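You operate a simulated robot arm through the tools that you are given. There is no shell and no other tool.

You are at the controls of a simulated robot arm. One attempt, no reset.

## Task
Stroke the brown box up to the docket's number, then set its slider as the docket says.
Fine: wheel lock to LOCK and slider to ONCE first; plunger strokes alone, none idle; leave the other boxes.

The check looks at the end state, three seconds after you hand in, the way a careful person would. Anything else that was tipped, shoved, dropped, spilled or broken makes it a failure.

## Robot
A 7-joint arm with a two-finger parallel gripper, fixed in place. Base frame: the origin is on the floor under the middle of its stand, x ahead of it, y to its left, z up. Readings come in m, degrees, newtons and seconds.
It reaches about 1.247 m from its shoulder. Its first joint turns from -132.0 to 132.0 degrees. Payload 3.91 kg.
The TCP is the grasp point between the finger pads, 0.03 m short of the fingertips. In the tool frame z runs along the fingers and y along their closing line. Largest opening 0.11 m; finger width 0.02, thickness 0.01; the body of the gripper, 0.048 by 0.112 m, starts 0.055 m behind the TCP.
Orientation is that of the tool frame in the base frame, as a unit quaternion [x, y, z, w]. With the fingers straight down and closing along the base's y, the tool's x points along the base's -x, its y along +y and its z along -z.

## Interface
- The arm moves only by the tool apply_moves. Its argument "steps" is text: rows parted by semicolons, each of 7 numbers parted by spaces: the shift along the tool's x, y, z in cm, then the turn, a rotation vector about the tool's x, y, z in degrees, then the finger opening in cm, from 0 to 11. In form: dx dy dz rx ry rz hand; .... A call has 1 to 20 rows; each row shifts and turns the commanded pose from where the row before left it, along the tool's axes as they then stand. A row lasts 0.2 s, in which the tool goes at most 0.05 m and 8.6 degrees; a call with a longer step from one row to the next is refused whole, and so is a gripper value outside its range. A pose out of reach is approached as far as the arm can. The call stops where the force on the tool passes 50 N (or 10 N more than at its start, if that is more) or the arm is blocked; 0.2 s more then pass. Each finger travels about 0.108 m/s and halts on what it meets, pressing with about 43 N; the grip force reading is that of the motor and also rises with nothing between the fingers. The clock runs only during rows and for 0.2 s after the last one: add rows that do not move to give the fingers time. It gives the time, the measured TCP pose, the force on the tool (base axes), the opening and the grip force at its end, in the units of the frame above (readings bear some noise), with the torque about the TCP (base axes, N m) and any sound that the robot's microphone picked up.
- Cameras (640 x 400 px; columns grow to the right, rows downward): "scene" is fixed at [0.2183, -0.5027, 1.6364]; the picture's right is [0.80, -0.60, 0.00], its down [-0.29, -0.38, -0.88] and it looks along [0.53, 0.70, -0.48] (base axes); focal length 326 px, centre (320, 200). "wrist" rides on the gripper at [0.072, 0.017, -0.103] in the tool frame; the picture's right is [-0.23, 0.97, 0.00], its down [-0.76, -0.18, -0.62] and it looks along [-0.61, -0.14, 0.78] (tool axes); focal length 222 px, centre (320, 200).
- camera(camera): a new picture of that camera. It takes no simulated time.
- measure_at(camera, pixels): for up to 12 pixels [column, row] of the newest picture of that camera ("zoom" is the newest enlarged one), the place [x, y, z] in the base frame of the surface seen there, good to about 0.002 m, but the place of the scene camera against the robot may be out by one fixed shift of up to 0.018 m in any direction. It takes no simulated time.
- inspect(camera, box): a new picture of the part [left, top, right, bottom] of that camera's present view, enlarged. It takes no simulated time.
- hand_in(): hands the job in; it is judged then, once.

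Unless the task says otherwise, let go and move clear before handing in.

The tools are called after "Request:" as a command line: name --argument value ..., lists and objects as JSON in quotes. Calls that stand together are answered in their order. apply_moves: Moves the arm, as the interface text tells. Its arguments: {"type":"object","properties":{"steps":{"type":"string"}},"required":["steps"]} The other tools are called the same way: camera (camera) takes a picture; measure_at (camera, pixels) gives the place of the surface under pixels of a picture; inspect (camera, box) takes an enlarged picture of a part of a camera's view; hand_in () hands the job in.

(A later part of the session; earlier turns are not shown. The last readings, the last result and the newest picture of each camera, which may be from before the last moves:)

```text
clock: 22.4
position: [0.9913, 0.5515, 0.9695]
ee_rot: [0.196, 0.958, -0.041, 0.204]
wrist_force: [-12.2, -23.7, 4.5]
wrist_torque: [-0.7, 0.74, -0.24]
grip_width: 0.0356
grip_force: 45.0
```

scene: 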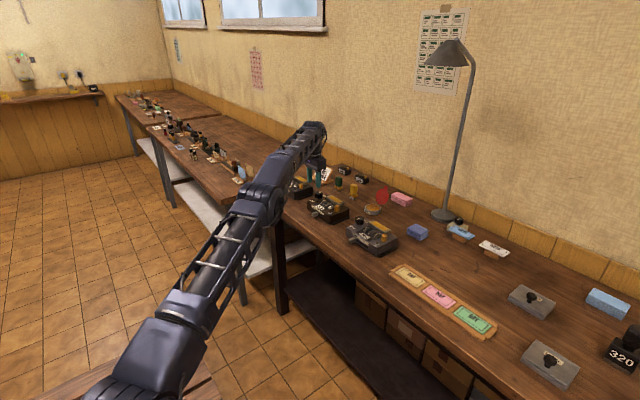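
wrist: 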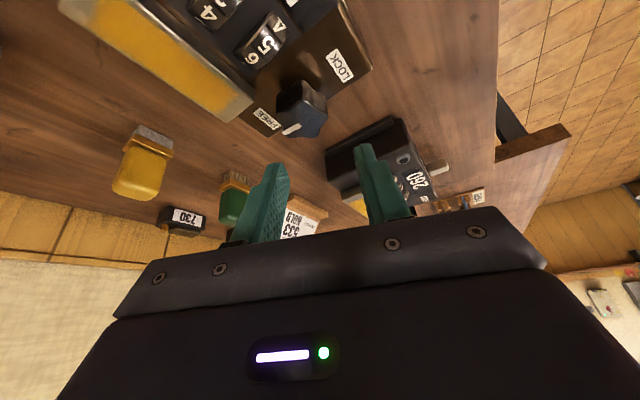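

90° turned (yaw −23°). I'll open to 4.5 cm, rise straight up 5 cm, and look at the knob.

Request:
apply_moves --steps "0 -0.04 0 0 0 0 4.5; 0 0 0 0 0 0 4.5; -0.5 0 -1.12 0 0 0 4.5; -1.45 0 -3.26 0 0 0 4.5; 0 0 0 0 0 0 4.5"

Request:
inspect --camera "wrist" --box '[200, 40, 420, 200]'

Request:
inspect --camera "scene" --box '[295, 175, 345, 215]'

```text
clock: 23.6
position: [0.9936, 0.5528, 1.0165]
ee_rot: [0.194, 0.959, -0.04, 0.202]
wrist_force: [-0.3, -0.1, -1.1]
wrist_torque: [0.0, -0.01, -0.01]
grip_width: 0.0451
grip_force: 0.0
```

```text
2.50 times, centred on (310, 120) of wrist
```

zoom: 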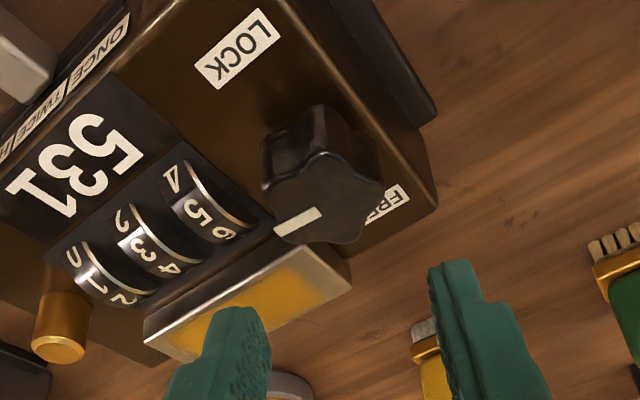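

```text
10.00 times, centred on (320, 195) of scene
```

zoom: 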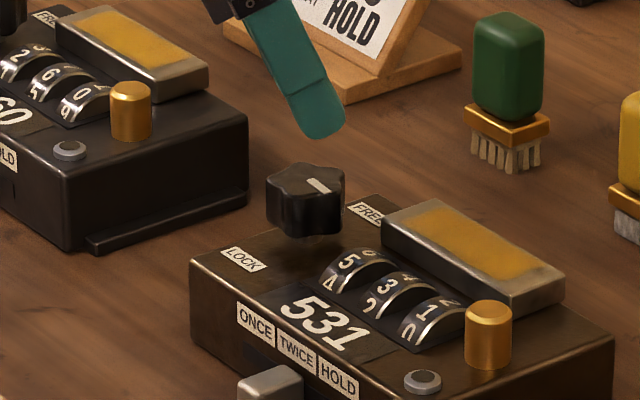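

The mark now points to −y (scene zoom (307,180)→(327,192)): a quarter turn done and the box reading still 531. I'll measure the knob's lobes again for the second grip.

Request:
measure_at --camera "zoom" --pixels '[[317, 178], [335, 190]]'

Request:
inspect --camera "wrist" --box '[200, 40, 420, 200]'

Request:
measure_at --camera "zoom" --pixels '[[270, 190], [325, 155], [378, 195], [358, 240], [280, 238], [318, 210], [278, 230], [325, 190]]'

```text
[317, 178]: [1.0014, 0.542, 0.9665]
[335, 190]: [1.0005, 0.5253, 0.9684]
```

```text
2.50 times, centred on (310, 120) of wrist
```

zoom: 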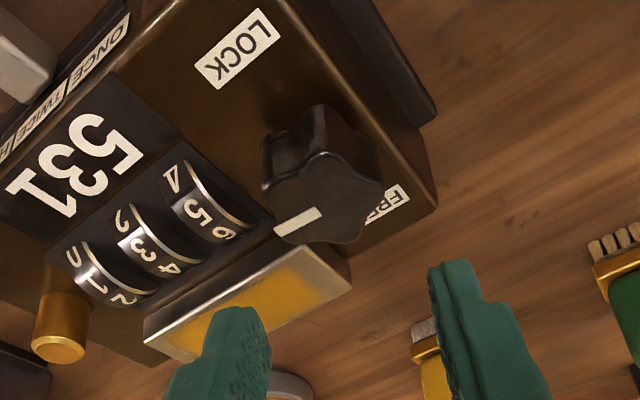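

```text
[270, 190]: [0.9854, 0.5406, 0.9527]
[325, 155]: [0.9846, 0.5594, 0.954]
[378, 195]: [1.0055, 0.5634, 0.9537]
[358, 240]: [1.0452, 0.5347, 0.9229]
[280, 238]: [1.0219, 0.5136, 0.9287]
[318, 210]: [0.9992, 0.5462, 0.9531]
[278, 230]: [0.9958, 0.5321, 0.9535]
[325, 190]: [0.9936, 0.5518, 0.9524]
```

Mark measures about −100°, so roughly 80° more clockwise. I'll yaw the raised tool +108° (to 85°, again lined up with a lobe) ready for the second grip.

Request:
apply_moves --steps "0 0 0 -3.38 0 -7.59 4.6; 0 0 0 -3.38 0 -7.59 4.6; 0 0 0 -3.38 0 -7.59 4.6; 0 0 0 -3.38 0 -7.59 4.6; 0 0 0 -3.38 0 -7.59 4.6; 0 0 0 -3.38 0 -7.59 4.6; 0 0 0 -3.38 0 -7.59 4.6; 0 0 0 -3.38 0 -7.59 4.6; 0 0 0 -3.38 0 -7.59 4.6; 0 0 0 -3.38 0 -7.59 4.6; 0 0 0 -3.38 0 -7.59 4.6; 0 0 0 -3.38 0 -7.59 4.6; 0 0 0 -3.38 0 -7.59 4.6; 0 0 0 0 0 0 4.6; 0 0 0 0 0 0 4.6"

Request:
inspect --camera "wrist" --box '[230, 50, 430, 190]'

```text
clock: 26.8
position: [0.9925, 0.5521, 1.0167]
ee_rot: [-0.661, 0.721, 0.141, 0.153]
wrist_force: [0.4, -0.2, 0.5]
wrist_torque: [0.01, -0.01, 0.0]
grip_width: 0.0459
grip_force: 0.1
```

```text
2.86 times, centred on (330, 120) of wrist
```

zoom: 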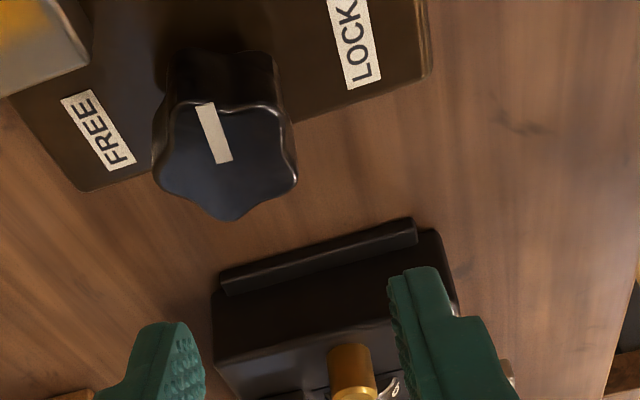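

Yaw is 85° and reachable. I'll measure the knob lobes in this view (e.g. (297,175), (232,215), (157,172)).

Request:
measure_at --camera "zoom" --pixels '[[170, 108], [265, 110], [295, 178], [232, 214], [159, 172], [222, 158], [203, 107], [225, 150], [410, 275], [160, 328], [185, 330], [392, 290]]'

Request:
apply_moves --steps "0 0 0 0 0 0 4.6"

```text
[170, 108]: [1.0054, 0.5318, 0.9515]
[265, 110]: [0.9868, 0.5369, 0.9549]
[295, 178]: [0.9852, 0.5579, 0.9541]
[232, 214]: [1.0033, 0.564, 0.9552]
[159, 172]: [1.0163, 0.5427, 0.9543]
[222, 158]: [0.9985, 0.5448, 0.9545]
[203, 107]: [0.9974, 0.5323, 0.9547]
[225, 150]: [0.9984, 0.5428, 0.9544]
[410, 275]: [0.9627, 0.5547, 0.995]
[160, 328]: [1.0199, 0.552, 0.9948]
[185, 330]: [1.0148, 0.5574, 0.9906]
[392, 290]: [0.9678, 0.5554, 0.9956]
```

```text
clock: 27.2
position: [0.992, 0.5528, 1.0182]
ee_rot: [-0.661, 0.721, 0.141, 0.153]
wrist_force: [0.3, 0.1, 0.6]
wrist_torque: [0.04, 0.02, -0.04]
grip_width: 0.0458
grip_force: 0.0
```

Axis again (0.9994,0.5467), mark ≈ −97°. I'll centre over the knob and come part-way down.

Request:
apply_moves --steps "1.35 -0.77 -0.6 0 0 0 4.6; 0 0 0 0 0 0 4.6; 1.057 0 2.375 0 0 0 4.6; 0 0 0 0 0 0 4.6"

Request:
inspect --camera "wrist" --box '[230, 70, 410, 210]'

Request:
inspect --camera "scene" --box '[295, 175, 345, 215]'

```text
clock: 28.2
position: [0.9993, 0.5384, 0.9943]
ee_rot: [-0.661, 0.721, 0.142, 0.153]
wrist_force: [-0.3, 0.1, 0.4]
wrist_torque: [0.03, 0.02, -0.02]
grip_width: 0.0459
grip_force: 0.1
```

```text
2.86 times, centred on (320, 140) of wrist
```

zoom: 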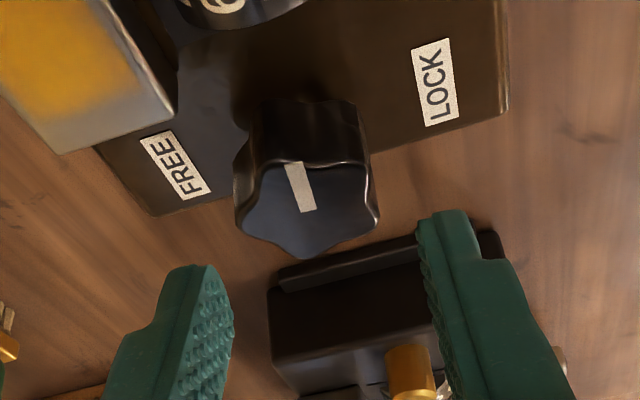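

```text
10.00 times, centred on (320, 195) of scene
```

zoom: 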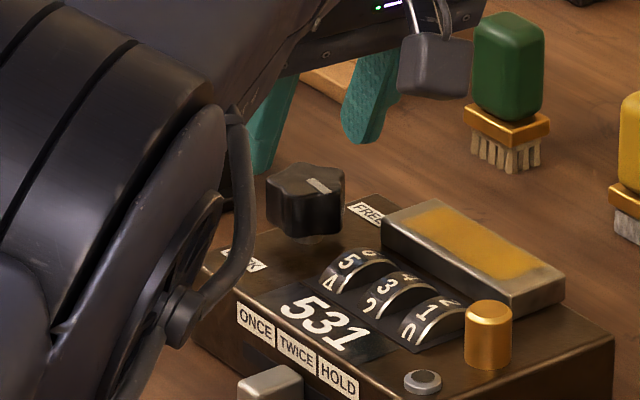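

Fingers straddle the knob evenly. Descend the last 2.4 cm, then close in steps.

Request:
apply_moves --steps "0.5 0 1.12 0 0 0 4.6; 0.5 0 1.12 0 0 0 4.6; 0 0 0 0 0 0 4.6; 0 0 0 0 0 0 3.7; 0 0 0 0 0 0 3.4; 0 0 0 0 0 0 3.4"

Request:
inspect --camera "wrist" --box '[230, 70, 410, 210]'

```text
clock: 29.6
position: [0.9995, 0.5398, 0.9703]
ee_rot: [-0.661, 0.721, 0.141, 0.154]
wrist_force: [5.8, -0.4, 0.3]
wrist_torque: [0.05, -0.2, -0.04]
grip_width: 0.0368
grip_force: 2.6
```

```text
2.86 times, centred on (320, 140) of wrist
```

zoom: 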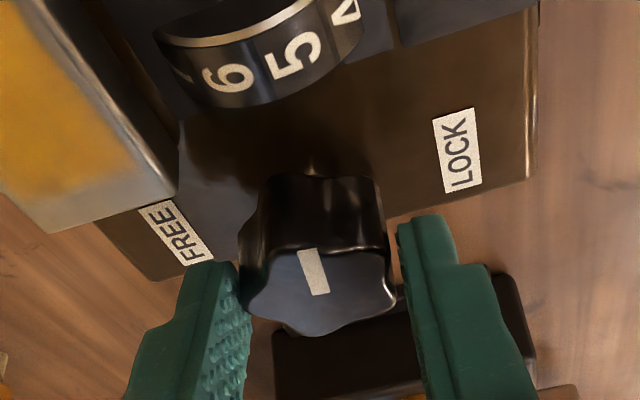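

Now the right finger touches first (5.8 N toward −tool-y). Shift 1.2 mm that way to balance the grip.

Request:
apply_moves --steps "0 -0.12 0 0 0 0 3.3; 0 0 0 0 0 0 3.3; 0 0 0 0 0 0 3.0"

```text
clock: 30.4
position: [1.0005, 0.5381, 0.9687]
ee_rot: [-0.661, 0.721, 0.14, 0.153]
wrist_force: [4.0, 0.6, 2.5]
wrist_torque: [0.08, -0.49, -0.04]
grip_width: 0.0353
grip_force: 45.0
```

Gripped evenly (45 N, 4 N net). Turn clockwise 10° and check forces.

Request:
apply_moves --steps "0 0.05 0 2.034 0 4.568 3.0; 0 0.06 0 2.034 0 4.568 3.0; 0 0 0 0 0 0 3.0"

```text
clock: 31.2
position: [0.9992, 0.5378, 0.968]
ee_rot: [-0.595, 0.776, 0.127, 0.167]
wrist_force: [13.5, 16.7, 14.1]
wrist_torque: [0.05, -0.4, -0.12]
grip_width: 0.0354
grip_force: 44.9
```

75° yaw, knob torque still ~0; forces ~20 N forward and 14 N up. I'll correct for both while turning another 10°.

Request:
apply_moves --steps "-0.06 0.02 -0.017 2.034 0 4.568 3.0; 0 0.05 0 2.034 0 4.568 3.0; 0 0 0 0 0 0 3.0"

```text
clock: 32.0
position: [0.9986, 0.5386, 0.9692]
ee_rot: [-0.526, 0.825, 0.113, 0.177]
wrist_force: [10.1, 9.7, 22.1]
wrist_torque: [-0.09, -0.21, -0.07]
grip_width: 0.035
grip_force: 45.0
```

65° yaw; the hand presses down on the knob with 22 N. I'll lift 0.8 mm and continue 10°.

Request:
apply_moves --steps "-0.055 0.03 -0.06 2.034 0 4.568 3.0; 0 0.06 0 2.034 0 4.568 3.0; 0 0 0 0 0 0 3.0"

```text
clock: 32.8
position: [0.9961, 0.5389, 0.9692]
ee_rot: [-0.452, 0.867, 0.098, 0.186]
wrist_force: [3.6, 6.9, 21.6]
wrist_torque: [-0.3, -0.21, -0.01]
grip_width: 0.0353
grip_force: 44.5
```

55° yaw; only the 22 N downward press remains. Lift another 1.2 mm with the next 10°.

Request:
apply_moves --steps "-0.05 0.06 -0.11 2.034 0 4.568 3.0; 0 0.07 0 2.034 0 4.568 3.0; 0 0 0 0 0 0 3.0"

Request:
inspect --camera "wrist" --box '[230, 70, 410, 210]'

Request:
inspect --camera "scene" --box '[295, 175, 345, 215]'

```text
clock: 33.6
position: [0.9946, 0.5393, 0.9691]
ee_rot: [-0.374, 0.904, 0.08, 0.192]
wrist_force: [0.6, 9.2, 16.2]
wrist_torque: [0.47, -0.67, 0.06]
grip_width: 0.0352
grip_force: 45.4
```

```text
2.86 times, centred on (320, 140) of wrist
```

zoom: 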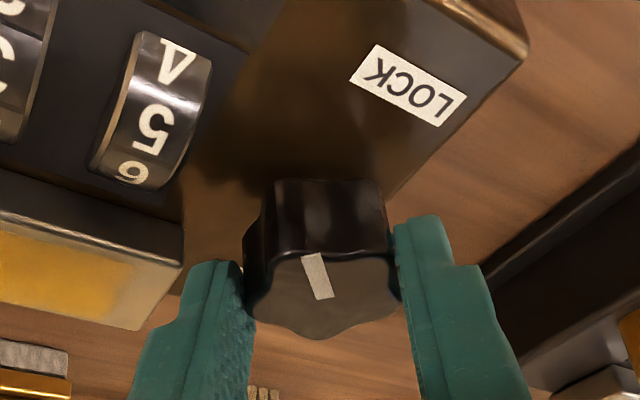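

```text
10.00 times, centred on (320, 195) of scene
```

zoom: 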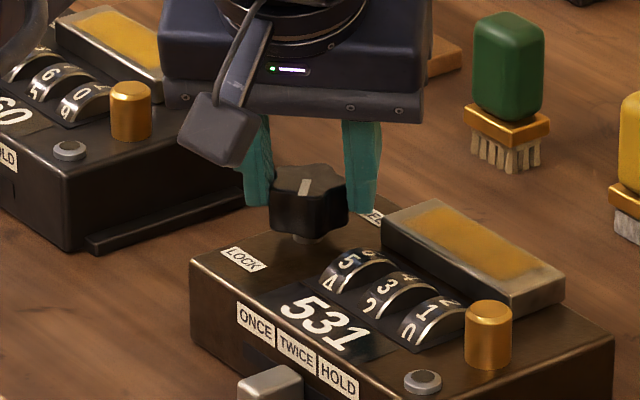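

Mark is now at about −137° (scene zoom (308,180)→(303,195)), heading to LOCK. Continue another 20° in the same manner.

Request:
apply_moves --steps "-0.05 0.09 -0.06 2.034 0 4.568 3.0; 0 0.08 0 2.034 0 4.568 3.0; 0 0 0 0 0 0 3.0"

```text
clock: 34.4
position: [0.9939, 0.5404, 0.9692]
ee_rot: [-0.294, 0.933, 0.063, 0.196]
wrist_force: [-6.6, 8.8, 4.8]
wrist_torque: [-0.27, -0.52, 0.13]
grip_width: 0.0351
grip_force: 45.6
```

35° yaw, small forces. Continue 20°.

Request:
apply_moves --steps "0 0.13 0 2.034 0 4.568 3.0; 0 0.1 0 2.034 0 4.568 3.0; 0 0.09 0 2.034 0 4.568 3.0; 0 0.08 0 2.034 0 4.568 3.0; 0 0 0 0 0 0 3.0"

```text
clock: 35.6
position: [0.9933, 0.5437, 0.9697]
ee_rot: [-0.127, 0.97, 0.026, 0.204]
wrist_force: [-28.7, -24.8, -11.1]
wrist_torque: [-1.07, 0.72, -0.09]
grip_width: 0.035
grip_force: 45.5
```

15° yaw, but the side force climbed to ~38 N backwards. I'll relieve it before the final turn.

Request:
apply_moves --steps "0.11 -0.08 -0.02 0 0 0 3.0; 0 0 0 0 0 0 3.0"

Request:
inspect --camera "scene" --box '[295, 175, 345, 215]'

Request:
inspect --camera "wrist" --box '[230, 70, 410, 210]'

```text
clock: 36.2
position: [0.9933, 0.5444, 0.9694]
ee_rot: [-0.128, 0.97, 0.027, 0.205]
wrist_force: [-7.3, -12.9, -23.4]
wrist_torque: [-0.45, -0.67, -0.07]
grip_width: 0.0352
grip_force: 45.5
```

```text
10.00 times, centred on (320, 195) of scene
```

zoom: 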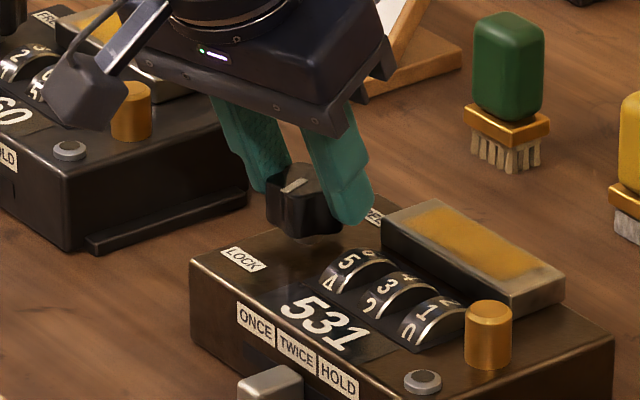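

```text
2.86 times, centred on (320, 140) of wrist
```

zoom: 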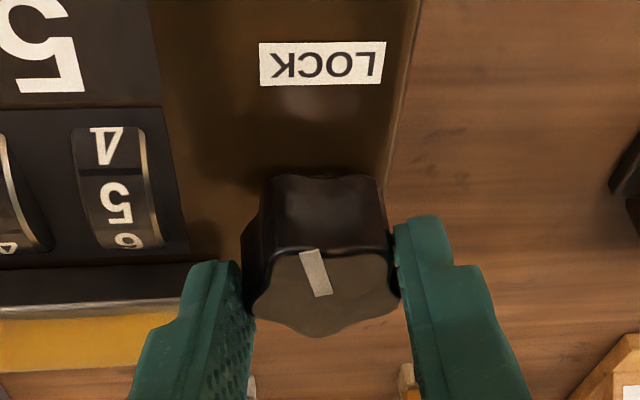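

Mark now points at about −168°, nearly at LOCK. I'll ease the downward pull and turn 5° more, checking the torque for the end stop.

Request:
apply_moves --steps "0.04 0.0 0.04 2.034 0 4.568 3.0; 0 0 0 0 0 0 3.0"

```text
clock: 36.8
position: [0.993, 0.544, 0.9683]
ee_rot: [-0.086, 0.975, 0.019, 0.206]
wrist_force: [-8.2, -8.3, -16.9]
wrist_torque: [-0.82, 0.38, -0.09]
grip_width: 0.035
grip_force: 45.2
```

No stop yet. Another 5°.

Request:
apply_moves --steps "0.02 0.04 0.02 2.034 0 4.568 3.0; 0 0 0 0 0 0 3.0"

Request:
inspect --camera "wrist" --box '[230, 40, 410, 180]'

Request:
inspect --camera "scene" --box '[305, 185, 335, 209]'

```text
clock: 37.4
position: [0.9924, 0.5446, 0.9691]
ee_rot: [-0.043, 0.977, 0.012, 0.208]
wrist_force: [15.3, 8.2, -19.2]
wrist_torque: [-0.1, -1.13, 0.03]
grip_width: 0.035
grip_force: 44.6
```

```text
2.86 times, centred on (320, 110) of wrist
```

zoom: 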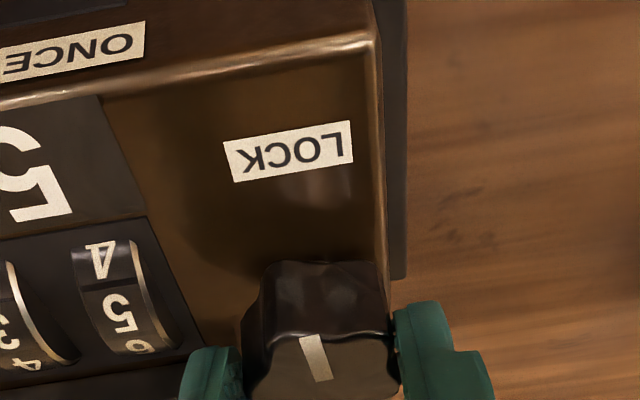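

```text
16.00 times, centred on (320, 197) of scene
```

zoom: 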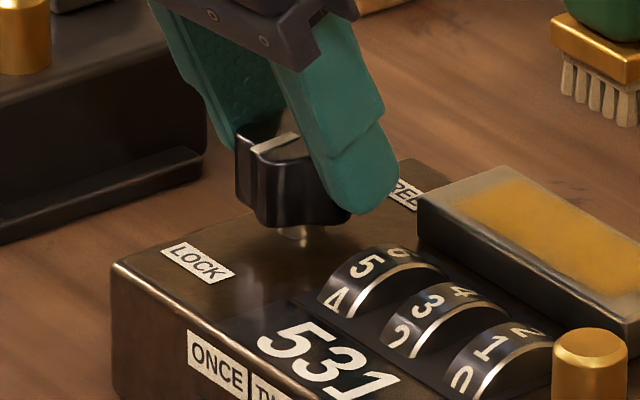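

About 80° turned on this grip. I'll measure the mark's direction directly.

Request:
inspect --camera "wrist" --box '[280, 130, 360, 190]'

```text
6.67 times, centred on (320, 160) of wrist
```

zoom: 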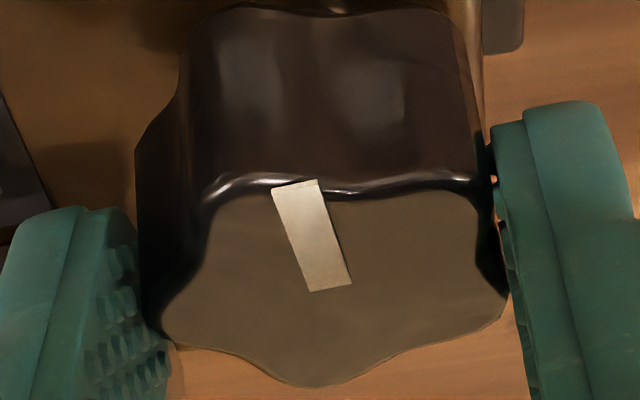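

Request:
measure_at --camera "zoom" --pixels '[[296, 188], [331, 286], [278, 190], [310, 290], [316, 184], [350, 282], [185, 300], [500, 305], [312, 380], [215, 200], [475, 195], [313, 235]]'

```text
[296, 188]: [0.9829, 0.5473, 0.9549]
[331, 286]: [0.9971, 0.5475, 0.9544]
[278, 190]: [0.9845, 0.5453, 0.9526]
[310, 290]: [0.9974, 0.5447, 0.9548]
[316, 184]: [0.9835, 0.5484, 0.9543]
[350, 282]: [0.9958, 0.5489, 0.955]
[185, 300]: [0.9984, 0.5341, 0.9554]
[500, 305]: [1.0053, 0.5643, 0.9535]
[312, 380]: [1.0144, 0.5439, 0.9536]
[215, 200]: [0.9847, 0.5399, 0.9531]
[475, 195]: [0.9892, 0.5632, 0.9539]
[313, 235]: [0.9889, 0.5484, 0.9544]
```

The mark now runs (0.997,0.5475)→(0.983,0.5473), i.e. straight at LOCK, matching the other boxes. I'll release, rise and verify.

Request:
apply_moves --steps "0 0 0 0 0 0 4.5; 0 0 0 0 0 0 4.5; -0.5 0 -1.12 0 0 0 4.5; -1.45 0 -3.26 0 0 0 4.5; 0 0 0 0 0 0 4.5"

Request:
inspect --camera "wrist" --box '[200, 40, 420, 200]'

Request:
inspect --camera "scene" --box '[305, 185, 355, 225]'

```text
clock: 38.6
position: [0.9917, 0.5427, 1.0164]
ee_rot: [-0.043, 0.977, 0.011, 0.207]
wrist_force: [-1.0, -0.7, 0.4]
wrist_torque: [0.03, 0.01, 0.01]
grip_width: 0.0451
grip_force: 0.1
```

```text
2.50 times, centred on (310, 120) of wrist
```

zoom: 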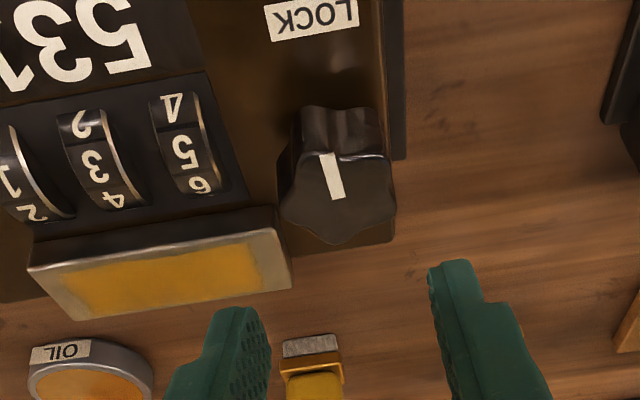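

```text
10.00 times, centred on (330, 205) of scene
```

zoom: 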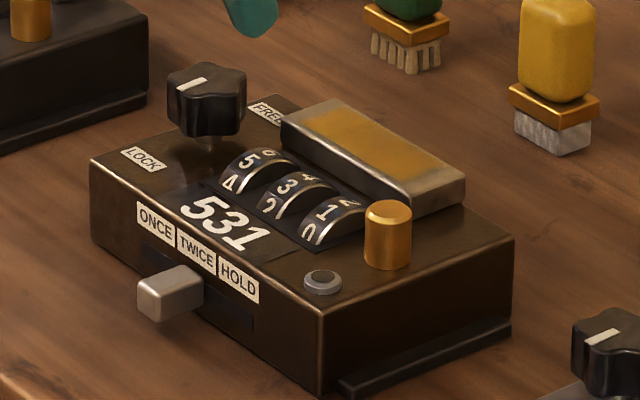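

The knob stands at LOCK after release (scene zoom (178,88)→(207,78)), box unmoved. Next the slider: I'll measure where the 405 and 260 boxes' sliders sit at ONCE relative to their labels, compared with the brown one.

Request:
measure_at --camera "zoom" --pixels '[[150, 295], [175, 280], [152, 217], [196, 244], [240, 276], [168, 300], [195, 280], [127, 155], [250, 325], [150, 260]]'

Request:
inspect --camera "scene" --box '[344, 215, 384, 247]'

Request:
inspect --camera "scene" --box '[312, 198, 336, 218]'

```text
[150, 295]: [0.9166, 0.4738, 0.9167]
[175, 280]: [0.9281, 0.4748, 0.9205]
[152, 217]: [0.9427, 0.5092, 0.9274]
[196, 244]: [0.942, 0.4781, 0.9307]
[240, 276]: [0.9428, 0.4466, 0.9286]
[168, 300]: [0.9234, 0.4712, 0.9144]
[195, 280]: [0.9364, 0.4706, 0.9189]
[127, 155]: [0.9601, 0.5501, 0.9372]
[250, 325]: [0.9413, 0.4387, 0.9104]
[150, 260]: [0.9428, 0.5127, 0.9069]
```

```text
12.50 times, centred on (364, 231) of scene
```

zoom: 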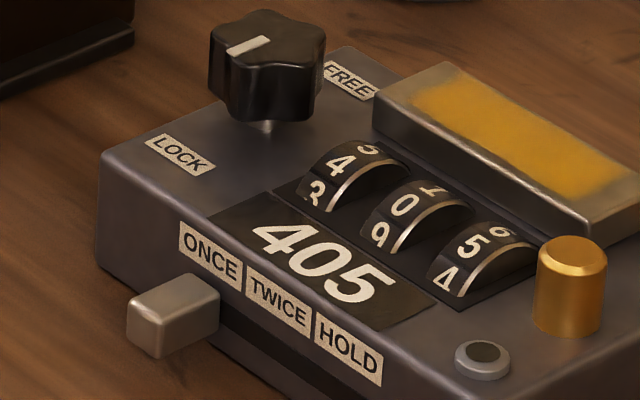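

```text
16.00 times, centred on (324, 208) of scene
```

zoom: 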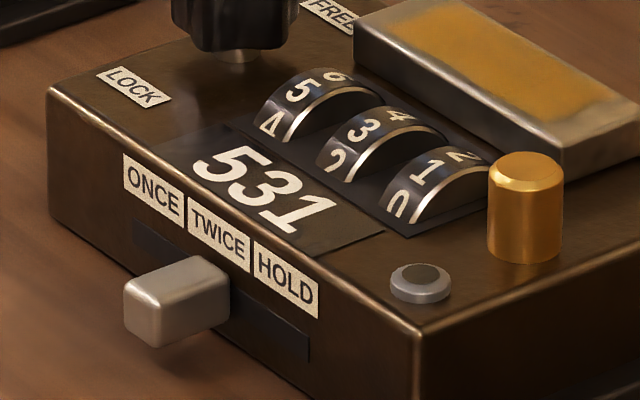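

I'll measure the 405 slider versus its labels from a fresh zoom of it.

Request:
inspect --camera "scene" --box '[344, 215, 384, 247]'

Request:
measure_at --camera "zoom" --pixels '[[145, 325], [175, 295], [205, 290], [190, 330], [210, 257], [278, 303], [348, 348], [165, 345], [135, 320]]'

Request:
inspect --camera "scene" --box '[312, 198, 336, 218]'

Request:
measure_at --camera "zoom" --pixels '[[145, 320], [175, 280], [215, 285], [195, 310], [153, 190], [218, 235], [285, 282], [140, 335], [130, 305], [160, 345]]'

```text
12.50 times, centred on (364, 231) of scene
```

zoom: 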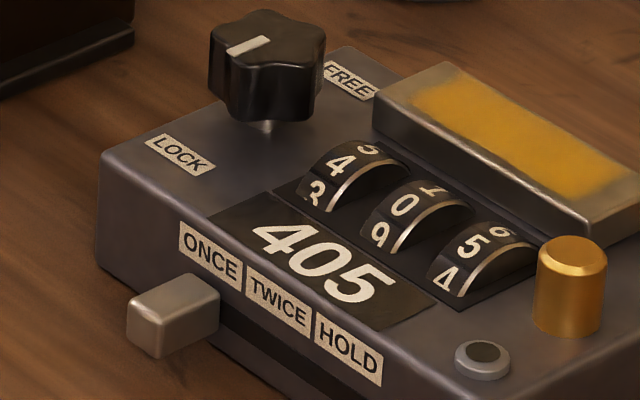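

```text
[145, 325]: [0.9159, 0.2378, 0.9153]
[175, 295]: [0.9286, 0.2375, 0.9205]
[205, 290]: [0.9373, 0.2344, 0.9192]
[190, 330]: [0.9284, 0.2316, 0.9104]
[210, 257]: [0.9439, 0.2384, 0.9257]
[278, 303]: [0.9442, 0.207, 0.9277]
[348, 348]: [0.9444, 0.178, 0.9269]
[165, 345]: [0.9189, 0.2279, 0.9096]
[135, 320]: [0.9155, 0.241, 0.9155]
```

```text
16.00 times, centred on (324, 208) of scene
```

zoom: 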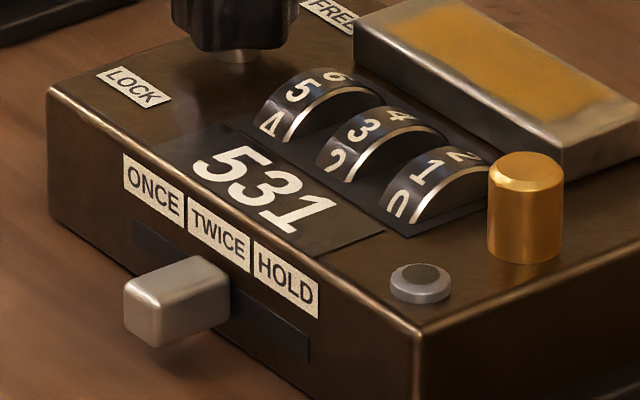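

```text
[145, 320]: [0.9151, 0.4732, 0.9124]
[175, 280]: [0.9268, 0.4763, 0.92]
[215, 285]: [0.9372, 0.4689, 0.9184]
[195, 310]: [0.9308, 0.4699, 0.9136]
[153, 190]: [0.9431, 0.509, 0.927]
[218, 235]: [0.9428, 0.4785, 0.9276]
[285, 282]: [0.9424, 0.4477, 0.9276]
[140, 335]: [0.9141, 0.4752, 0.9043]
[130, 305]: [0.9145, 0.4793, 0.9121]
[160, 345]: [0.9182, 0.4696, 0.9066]
```

Both scales agree: ONCE–TWICE–HOLD are 3.0 cm apart, so the brown slider (y≈0.4805) must go +3.0 cm to ONCE now, and later to y≈0.45 for HOLD. I'll undo the small yaw and move above the slider.

Request:
apply_moves --steps "0 0 0 2.034 0 4.568 4.5; 2.47 -2.12 -0.52 0 0 0 3.6; 2.47 -2.12 -0.52 0 0 0 3.2; 2.47 -2.12 -0.52 0 0 0 3.2; 0 0 0 0 0 0 3.2"

Request:
camera --camera "wrist"

```text
clock: 39.8
position: [0.9177, 0.4811, 1.0028]
ee_rot: [0.0, 0.978, 0.002, 0.208]
wrist_force: [-0.1, -0.8, 0.9]
wrist_torque: [-0.01, 0.01, 0.01]
grip_width: 0.0319
grip_force: 0.0
```

```text
taken
```

wrist: 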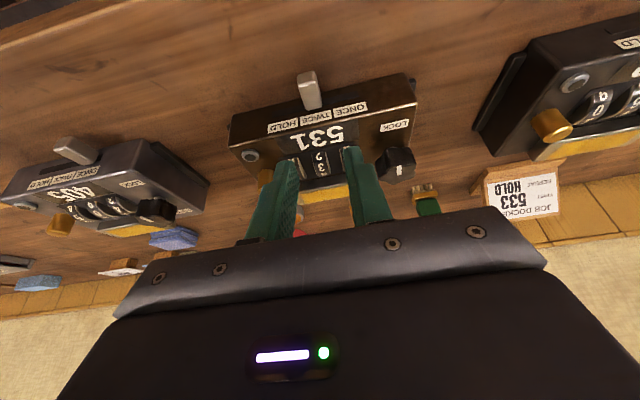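

The slider sits at (310,90) in the wrist view. I'll zoom and measure its sides.

Request:
inspect --camera "wrist" --box '[250, 60, 410, 160]'

Request:
measure_at --camera "wrist" --pixels '[[306, 75], [313, 75], [305, 95], [317, 95], [311, 85], [300, 100], [285, 128], [315, 118], [350, 108]]'

```text
4.00 times, centred on (330, 110) of wrist
```

zoom: 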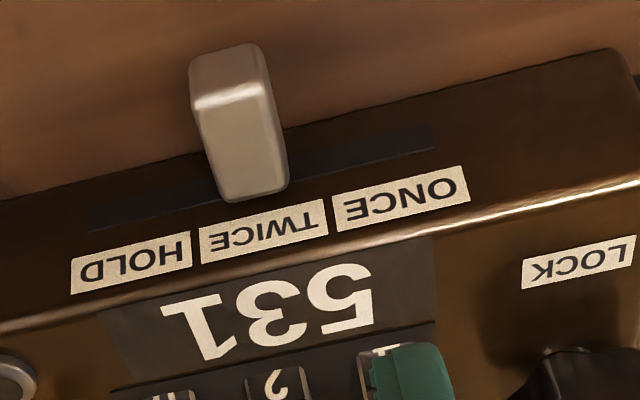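

```text
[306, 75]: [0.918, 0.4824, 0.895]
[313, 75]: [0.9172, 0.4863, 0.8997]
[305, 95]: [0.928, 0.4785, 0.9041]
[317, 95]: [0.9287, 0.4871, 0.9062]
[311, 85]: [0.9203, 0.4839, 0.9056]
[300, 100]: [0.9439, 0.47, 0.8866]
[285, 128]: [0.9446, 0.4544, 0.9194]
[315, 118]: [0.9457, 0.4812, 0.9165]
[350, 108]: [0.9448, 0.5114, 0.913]
```

Request:
measure_at --camera "zoom" --pixels '[[202, 115], [266, 100], [222, 190], [282, 180], [195, 85], [262, 60], [230, 50], [232, 97], [250, 190], [100, 225], [435, 140], [130, 265]]'

```text
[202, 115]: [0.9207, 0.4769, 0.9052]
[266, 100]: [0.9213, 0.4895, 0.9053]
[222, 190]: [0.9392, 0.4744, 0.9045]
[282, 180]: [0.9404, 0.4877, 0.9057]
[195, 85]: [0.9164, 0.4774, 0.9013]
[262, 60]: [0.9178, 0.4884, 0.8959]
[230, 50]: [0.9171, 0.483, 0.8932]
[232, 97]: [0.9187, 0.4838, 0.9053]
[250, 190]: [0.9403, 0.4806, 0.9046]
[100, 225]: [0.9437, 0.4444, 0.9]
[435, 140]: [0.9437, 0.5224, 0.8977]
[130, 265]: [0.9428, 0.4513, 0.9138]
```

Slider: y 0.4755–0.489, top z 0.9055, x 0.917–0.944. I'll lower the fingers to straddle it (open 3.2 cm), tips ending about 1.3 cm above the table.

Request:
apply_moves --steps "1.586 0.05 3.56 0 0 0 3.2; 1.27 0.05 2.85 0 0 0 3.2; 0.31 0 0.7 0 0 0 3.2; 0 0 0 0 0 0 3.2"

Request:
camera --camera "wrist"

Request:
inspect --camera "scene" --box '[295, 175, 355, 225]'

```text
clock: 40.8
position: [0.9175, 0.4795, 0.9222]
ee_rot: [-0.001, 0.978, 0.002, 0.207]
wrist_force: [-0.2, -0.2, -0.5]
wrist_torque: [-0.04, -0.03, 0.01]
grip_width: 0.032
grip_force: 0.0
```

```text
taken
```

wrist: 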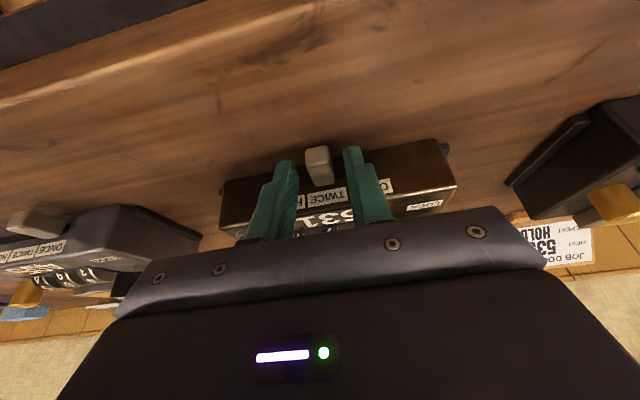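

```text
8.00 times, centred on (325, 200) of scene
```

zoom: 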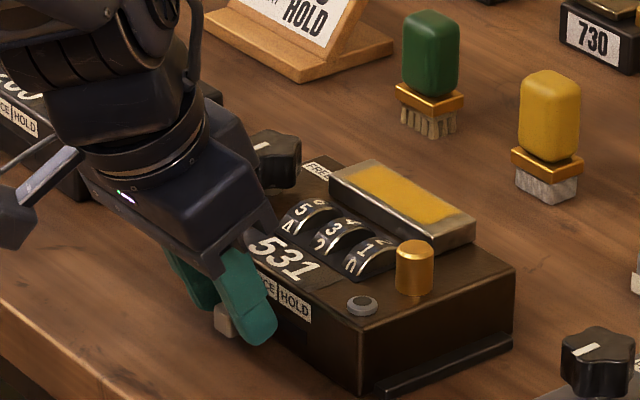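

The slider is between the fingers at wrist (319,165). I'll narrow the opening to 2 cm and push toward ONCE (+y) in small steps, watching the force.

Request:
apply_moves --steps "0 0 0 0 0 0 2.0; 0 0 0 0 0 0 2.0; 0 0.6 0 0 0 0 2.0; 0 0.6 0 0 0 0 2.0; 0 0.6 0 0 0 0 2.0; 0 0.6 0 0 0 0 2.0; 0 0 0 0 0 0 2.0"

Request:
inspect --camera "wrist" --box '[220, 110, 460, 260]'

```text
clock: 42.4
position: [0.9166, 0.5045, 0.9247]
ee_rot: [0.001, 0.978, 0.001, 0.207]
wrist_force: [-0.5, 1.8, -1.4]
wrist_torque: [0.04, 0.05, 0.02]
grip_width: 0.0207
grip_force: 0.9
```

```text
2.67 times, centred on (340, 185) of wrist
```

zoom: 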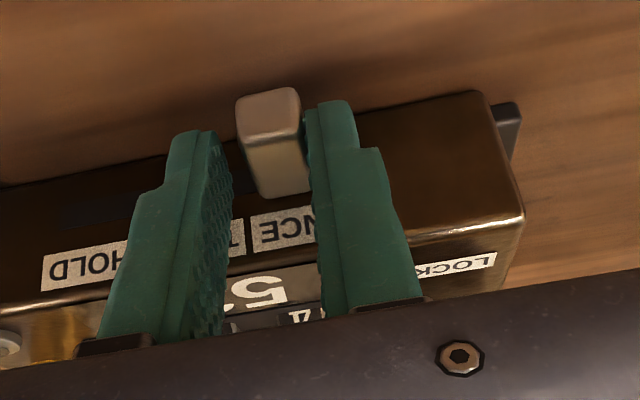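

The slider has begun to move with only ~2 N. I'll measure it here.

Request:
measure_at --camera "zoom" --pixels '[[245, 125], [298, 120], [265, 185], [300, 175], [240, 105], [285, 232], [200, 140], [320, 110], [215, 190], [315, 180]]'

```text
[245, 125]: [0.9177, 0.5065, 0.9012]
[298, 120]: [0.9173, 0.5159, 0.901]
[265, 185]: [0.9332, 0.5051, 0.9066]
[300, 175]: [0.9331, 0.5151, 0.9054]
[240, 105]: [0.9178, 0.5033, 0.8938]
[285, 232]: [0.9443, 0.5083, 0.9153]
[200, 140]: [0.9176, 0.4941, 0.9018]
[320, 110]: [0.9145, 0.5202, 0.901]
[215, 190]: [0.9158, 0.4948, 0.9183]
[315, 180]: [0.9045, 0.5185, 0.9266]
```

The slider snapped over to y≈0.504–0.516 (centre 0.5105), i.e. under ONCE. I'll open and rise to verify.

Request:
apply_moves --steps "0 0.3 0 0 0 0 3.4; 0 0.3 0 0 0 0 3.4; -1.63 0 -3.65 0 0 0 3.4; -1.63 0 -3.65 0 0 0 3.4; 0 0 0 0 0 0 3.4"

Request:
inspect --camera "wrist" --box '[230, 60, 430, 190]'

Request:
inspect --camera "scene" --box '[300, 180, 360, 228]'

```text
clock: 43.6
position: [0.9169, 0.5126, 1.0049]
ee_rot: [0.0, 0.978, 0.001, 0.207]
wrist_force: [-0.2, 0.8, 0.1]
wrist_torque: [0.0, 0.01, 0.0]
grip_width: 0.034
grip_force: 0.0
```

```text
3.08 times, centred on (330, 125) of wrist
```

zoom: 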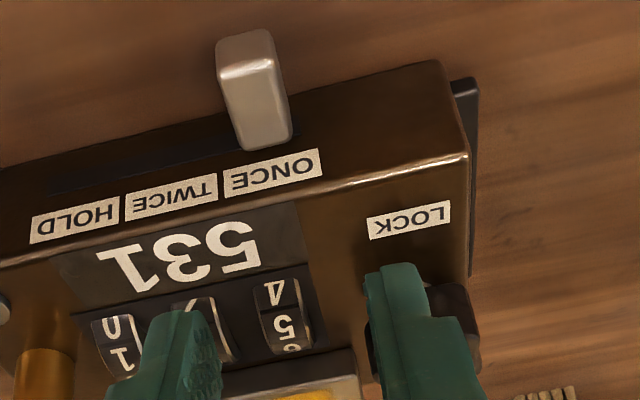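

```text
8.33 times, centred on (330, 204) of scene
```

zoom: 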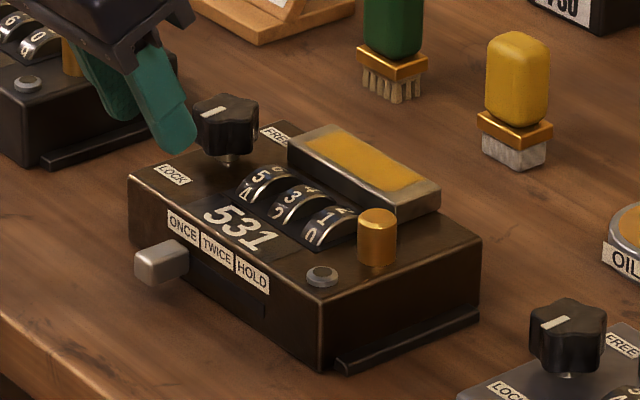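

Slider at ONCE and knob at LOCK, display 531. Next: rise, return the tool to vertical and move over the gold plunger to locate it precisely.

Request:
apply_moves --steps "-1.22 0 -2.74 0 0 0 4; 0 0 0 0 8 0 4; 0 0 0 0 8 0 4; 0 0 0 0 8 0 4; -2.1 -3.2 0 0 0 0 4; -2.1 -3.2 0 0 0 0 4; -2.1 -3.1 0 0 0 0 4; 0 0 0 0 0 0 4"

Request:
camera --camera "wrist"

Request:
inspect --camera "wrist" --box '[240, 90, 400, 210]'

```text
clock: 45.4
position: [0.9795, 0.4149, 1.0308]
ee_rot: [-0.001, 1.0, 0.001, 0.0]
wrist_force: [-0.1, -0.2, -0.4]
wrist_torque: [0.0, 0.01, -0.02]
grip_width: 0.0402
grip_force: 0.0
```

```text
taken
```

wrist: 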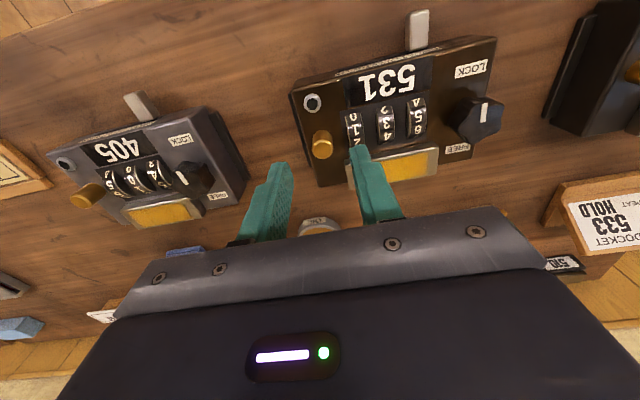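

```text
3.33 times, centred on (320, 150) of wrist
```

zoom: 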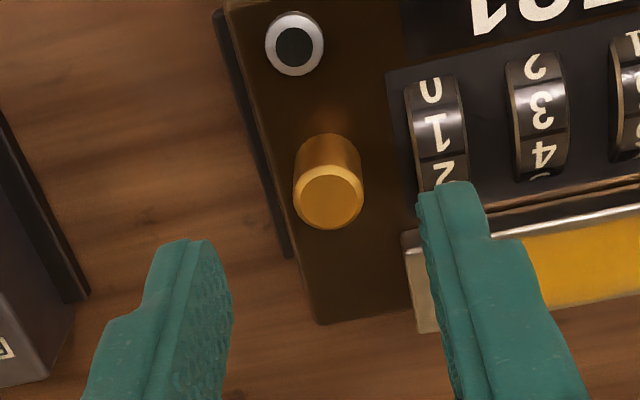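

The plunger's top is at zoom (329,200). I'll measure its top centre, rim and surroundings.

Request:
measure_at --camera "zoom" --pixels '[[329, 198], [300, 197], [358, 197], [330, 224], [329, 175], [294, 45], [437, 130], [415, 270], [440, 90], [350, 300], [320, 310], [465, 190]]'

```text
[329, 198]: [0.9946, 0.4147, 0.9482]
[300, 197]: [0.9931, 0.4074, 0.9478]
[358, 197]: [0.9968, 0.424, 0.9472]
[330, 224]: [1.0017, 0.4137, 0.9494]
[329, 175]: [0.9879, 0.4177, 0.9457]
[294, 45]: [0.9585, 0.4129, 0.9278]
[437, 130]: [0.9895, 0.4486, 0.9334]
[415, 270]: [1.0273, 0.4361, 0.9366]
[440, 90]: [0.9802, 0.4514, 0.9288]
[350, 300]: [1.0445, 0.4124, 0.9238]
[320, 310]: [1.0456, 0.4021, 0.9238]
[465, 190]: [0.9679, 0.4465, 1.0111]
```

Plunger centre (0.995,0.415), top z 0.948, radius ~9 mm; neighbours are clear of a closed fingertip. I'll close the fingers and come to 7 mm above it.

Request:
apply_moves --steps "-0.8 0.02 0 0 0 0 0; -0.75 0.01 0 0 0 0 0; 0 0 2.3 0 0 0 0; 0 0 2.2 0 0 0 0; 0 0 0 0 0 0 0"

Request:
inspect --camera "wrist" --box '[240, 90, 400, 210]'

Request:
inspect --camera "scene" --box '[310, 180, 360, 220]'

```text
clock: 46.6
position: [0.995, 0.4173, 0.9838]
ee_rot: [-0.001, 1.0, 0.002, -0.001]
wrist_force: [0.9, 0.4, 0.2]
wrist_torque: [0.02, 0.01, 0.0]
grip_width: 0.0002
grip_force: 37.9
```

```text
3.33 times, centred on (320, 150) of wrist
```

zoom: 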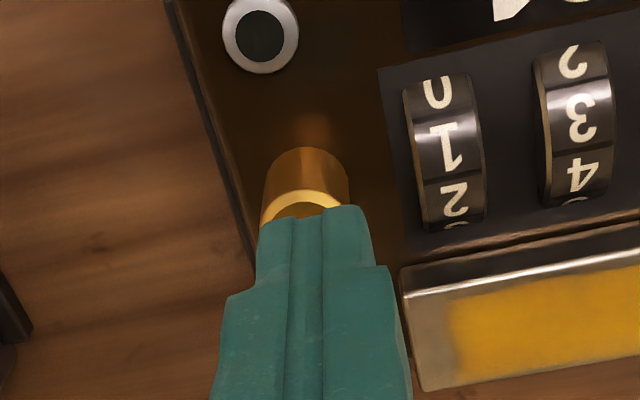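

```text
10.00 times, centred on (335, 200) of scene
```

zoom: 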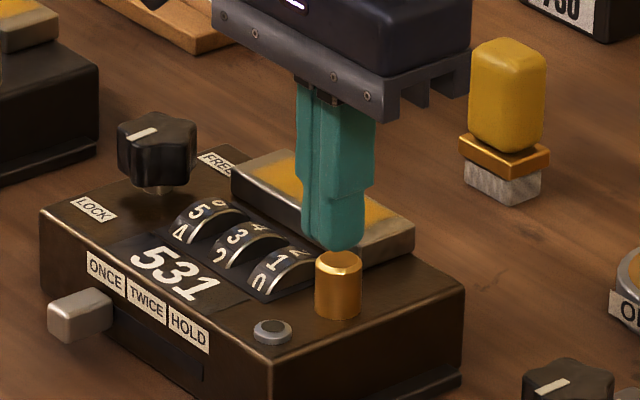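

The tip is above the plunger but about 2 mm too far in +y. I'll correct that and descend to touch, in small steps.

Request:
apply_moves --steps "0 -0.2 0 0 0 0 0; 0 0 0.3 0 0 0 0; 0 0 0.3 0 0 0 0; 0 0 0 0 0 0 0"

```text
clock: 47.6
position: [0.9966, 0.4133, 0.9791]
ee_rot: [0.0, 1.0, 0.001, -0.001]
wrist_force: [0.2, 0.3, 0.0]
wrist_torque: [0.01, 0.01, 0.0]
grip_width: 0.0
grip_force: 37.5
```

Tip is at about z 0.949, nearly touching. Now press down 8 mm in 2 mm rows.

Request:
apply_moves --steps "0 0 0.2 0 0 0 0; 0 0 0.2 0 0 0 0; 0 0 0.2 0 0 0 0; 0 0 0.2 0 0 0 0"

Request:
inspect --camera "scene" --box '[310, 180, 360, 220]'

```text
clock: 48.6
position: [0.9959, 0.4144, 0.9721]
ee_rot: [-0.001, 1.0, 0.001, -0.001]
wrist_force: [-2.0, 0.9, 4.8]
wrist_torque: [0.02, 0.06, 0.03]
grip_width: 0.0003
grip_force: 37.5
heard: click
```

```text
10.00 times, centred on (335, 200) of scene
```

zoom: 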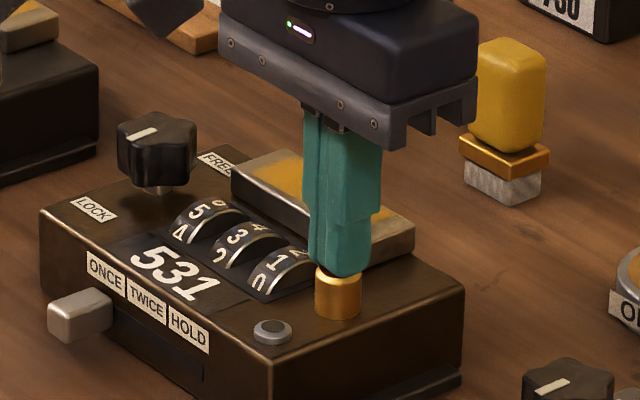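

A click was heard at ~7 mm of travel with 5 N; display still reads 531 (perhaps it advances on the return). I'll press gently on to make the stroke full, then look.

Request:
apply_moves --steps "0 0 0.15 0 0 0 0; 0 0 0.1 0 0 0 0"

Request:
inspect --camera "scene" --box '[310, 180, 360, 220]'

```text
clock: 49.2
position: [0.9967, 0.4138, 0.9698]
ee_rot: [0.0, 1.0, 0.002, -0.001]
wrist_force: [3.0, 1.1, 7.0]
wrist_torque: [0.03, -0.1, 0.0]
grip_width: 0.0
grip_force: 37.6
```

```text
10.00 times, centred on (335, 200) of scene
```

zoom: 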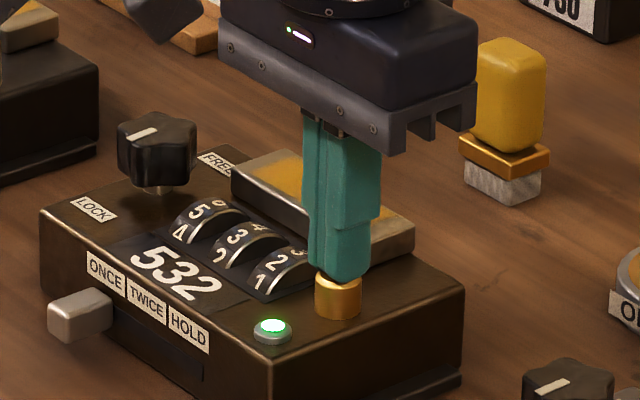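

The display now reads 532 and the indicator lit green at (272,326). I'll raise the finger fully off the plunger and check before the second stroke.

Request:
apply_moves --steps "0 0 -0.5 0 0 0 0; 0 0 -0.5 0 0 0 0; 0 0 -0.5 0 0 0 0; 0 0 0 0 0 0 0"

Request:
inspect --camera "scene" --box '[310, 180, 360, 220]'

Request:
inspect --camera "wrist" --box '[240, 60, 440, 210]'

```text
clock: 50.2
position: [0.9958, 0.415, 0.9866]
ee_rot: [0.0, 1.0, 0.001, 0.0]
wrist_force: [-0.6, -0.2, -0.1]
wrist_torque: [0.02, -0.02, -0.02]
grip_width: 0.0001
grip_force: 37.9
```

```text
10.00 times, centred on (335, 200) of scene
```

zoom: 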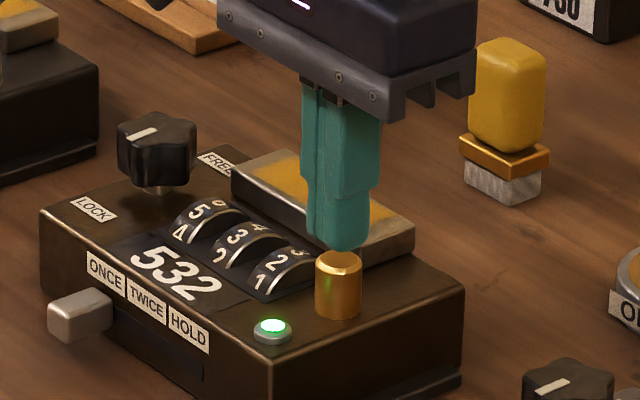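

```text
2.67 times, centred on (340, 135) of wrist
```

zoom: 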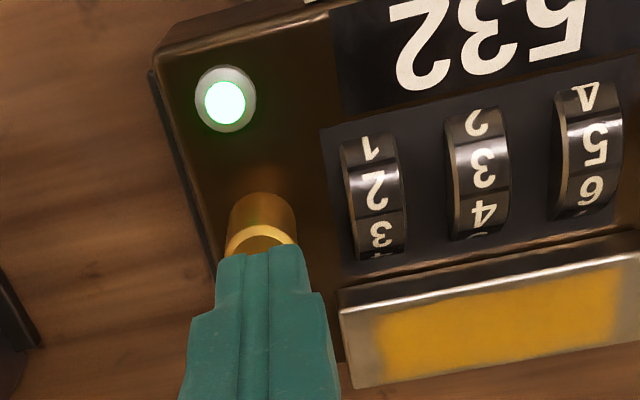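

532 holds and the plunger is back up; the lamp is still green. I'll wait 2 s without moving to see whether it changes before the next stroke.

Request:
apply_moves --steps "0 0 0 0 0 0 0; 0 0 0 0 0 0 0; 0 0 0 0 0 0 0; 0 0 0 0 0 0 0; 0 0 0 0 0 0 0; 0 0 0 0 0 0 0; 0 0 0 0 0 0 0; 0 0 0 0 0 0 0; 0 0 0 0 0 0 0; 0 0 0 0 0 0 0"

Request:
inspect --camera "scene" --box '[310, 180, 360, 220]'

```text
clock: 52.4
position: [0.9955, 0.4142, 0.9861]
ee_rot: [0.0, 1.0, 0.0, -0.001]
wrist_force: [0.4, -0.7, 0.0]
wrist_torque: [0.02, -0.01, -0.01]
grip_width: 0.0003
grip_force: 37.8
```

```text
10.00 times, centred on (335, 200) of scene
```

zoom: 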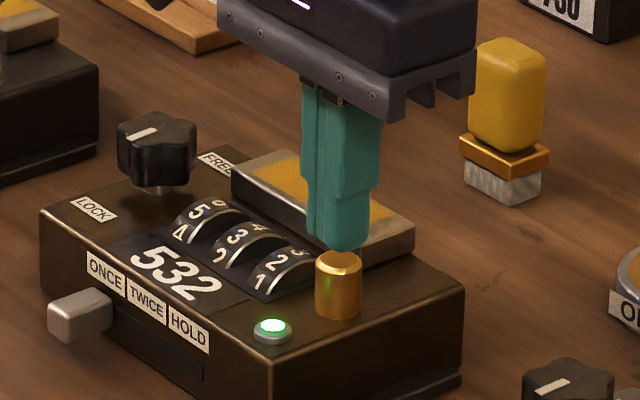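

The lamp stays green, so it seems to flag a valid stroke. I'll do the second stroke to the same depth (1.5 cm down from here), then look.

Request:
apply_moves --steps "0 0 0.3 0 0 0 0; 0 0 0.3 0 0 0 0; 0 0 0.3 0 0 0 0; 0 0 0.3 0 0 0 0; 0 0 0.3 0 0 0 0; 0 0 0 0 0 0 0"

Request:
inspect --camera "scene" --box '[310, 180, 360, 220]'

```text
clock: 53.8
position: [0.9968, 0.4135, 0.9703]
ee_rot: [0.0, 1.0, 0.002, 0.0]
wrist_force: [0.6, -1.2, 6.0]
wrist_torque: [-0.06, -0.03, -0.02]
grip_width: 0.0
grip_force: 37.9
heard: click
```

```text
10.00 times, centred on (335, 200) of scene
```

zoom: 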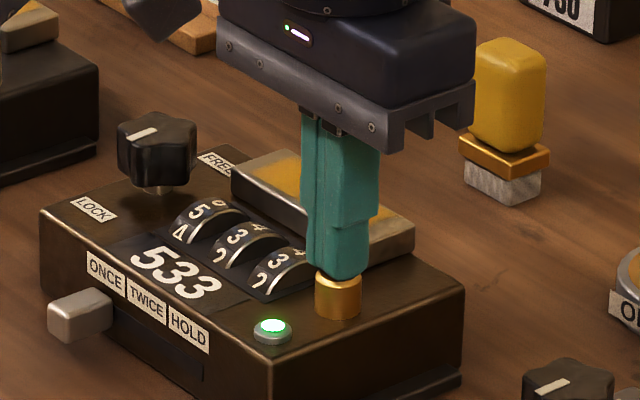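

Display reads 533. Now I raise off the plunger, go up, and verify before moving to the slider.

Request:
apply_moves --steps "0 0 -0.5 0 0 0 0; 0 0 -1 0 0 0 0; 0 0 -2 0 0 0 0; 0 0 -2.5 0 0 0 0; 0 0 0 0 0 0 0"

Request:
inspect --camera "scene" --box '[310, 180, 360, 220]'

```text
clock: 55.0
position: [0.9959, 0.4132, 1.0304]
ee_rot: [-0.001, 1.0, 0.001, -0.001]
wrist_force: [0.4, 1.2, -0.3]
wrist_torque: [0.0, 0.04, -0.01]
grip_width: 0.0
grip_force: 37.6
```

```text
10.00 times, centred on (335, 200) of scene
```

zoom: 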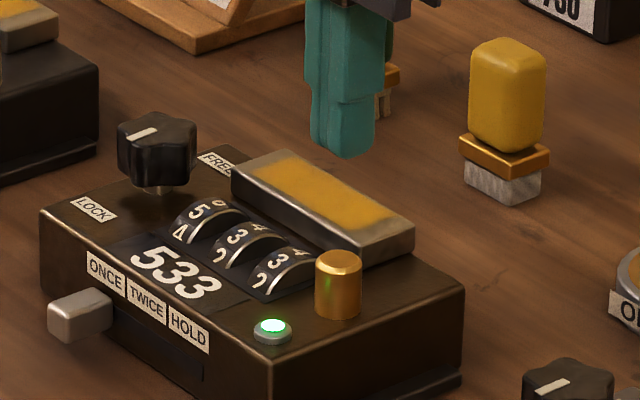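

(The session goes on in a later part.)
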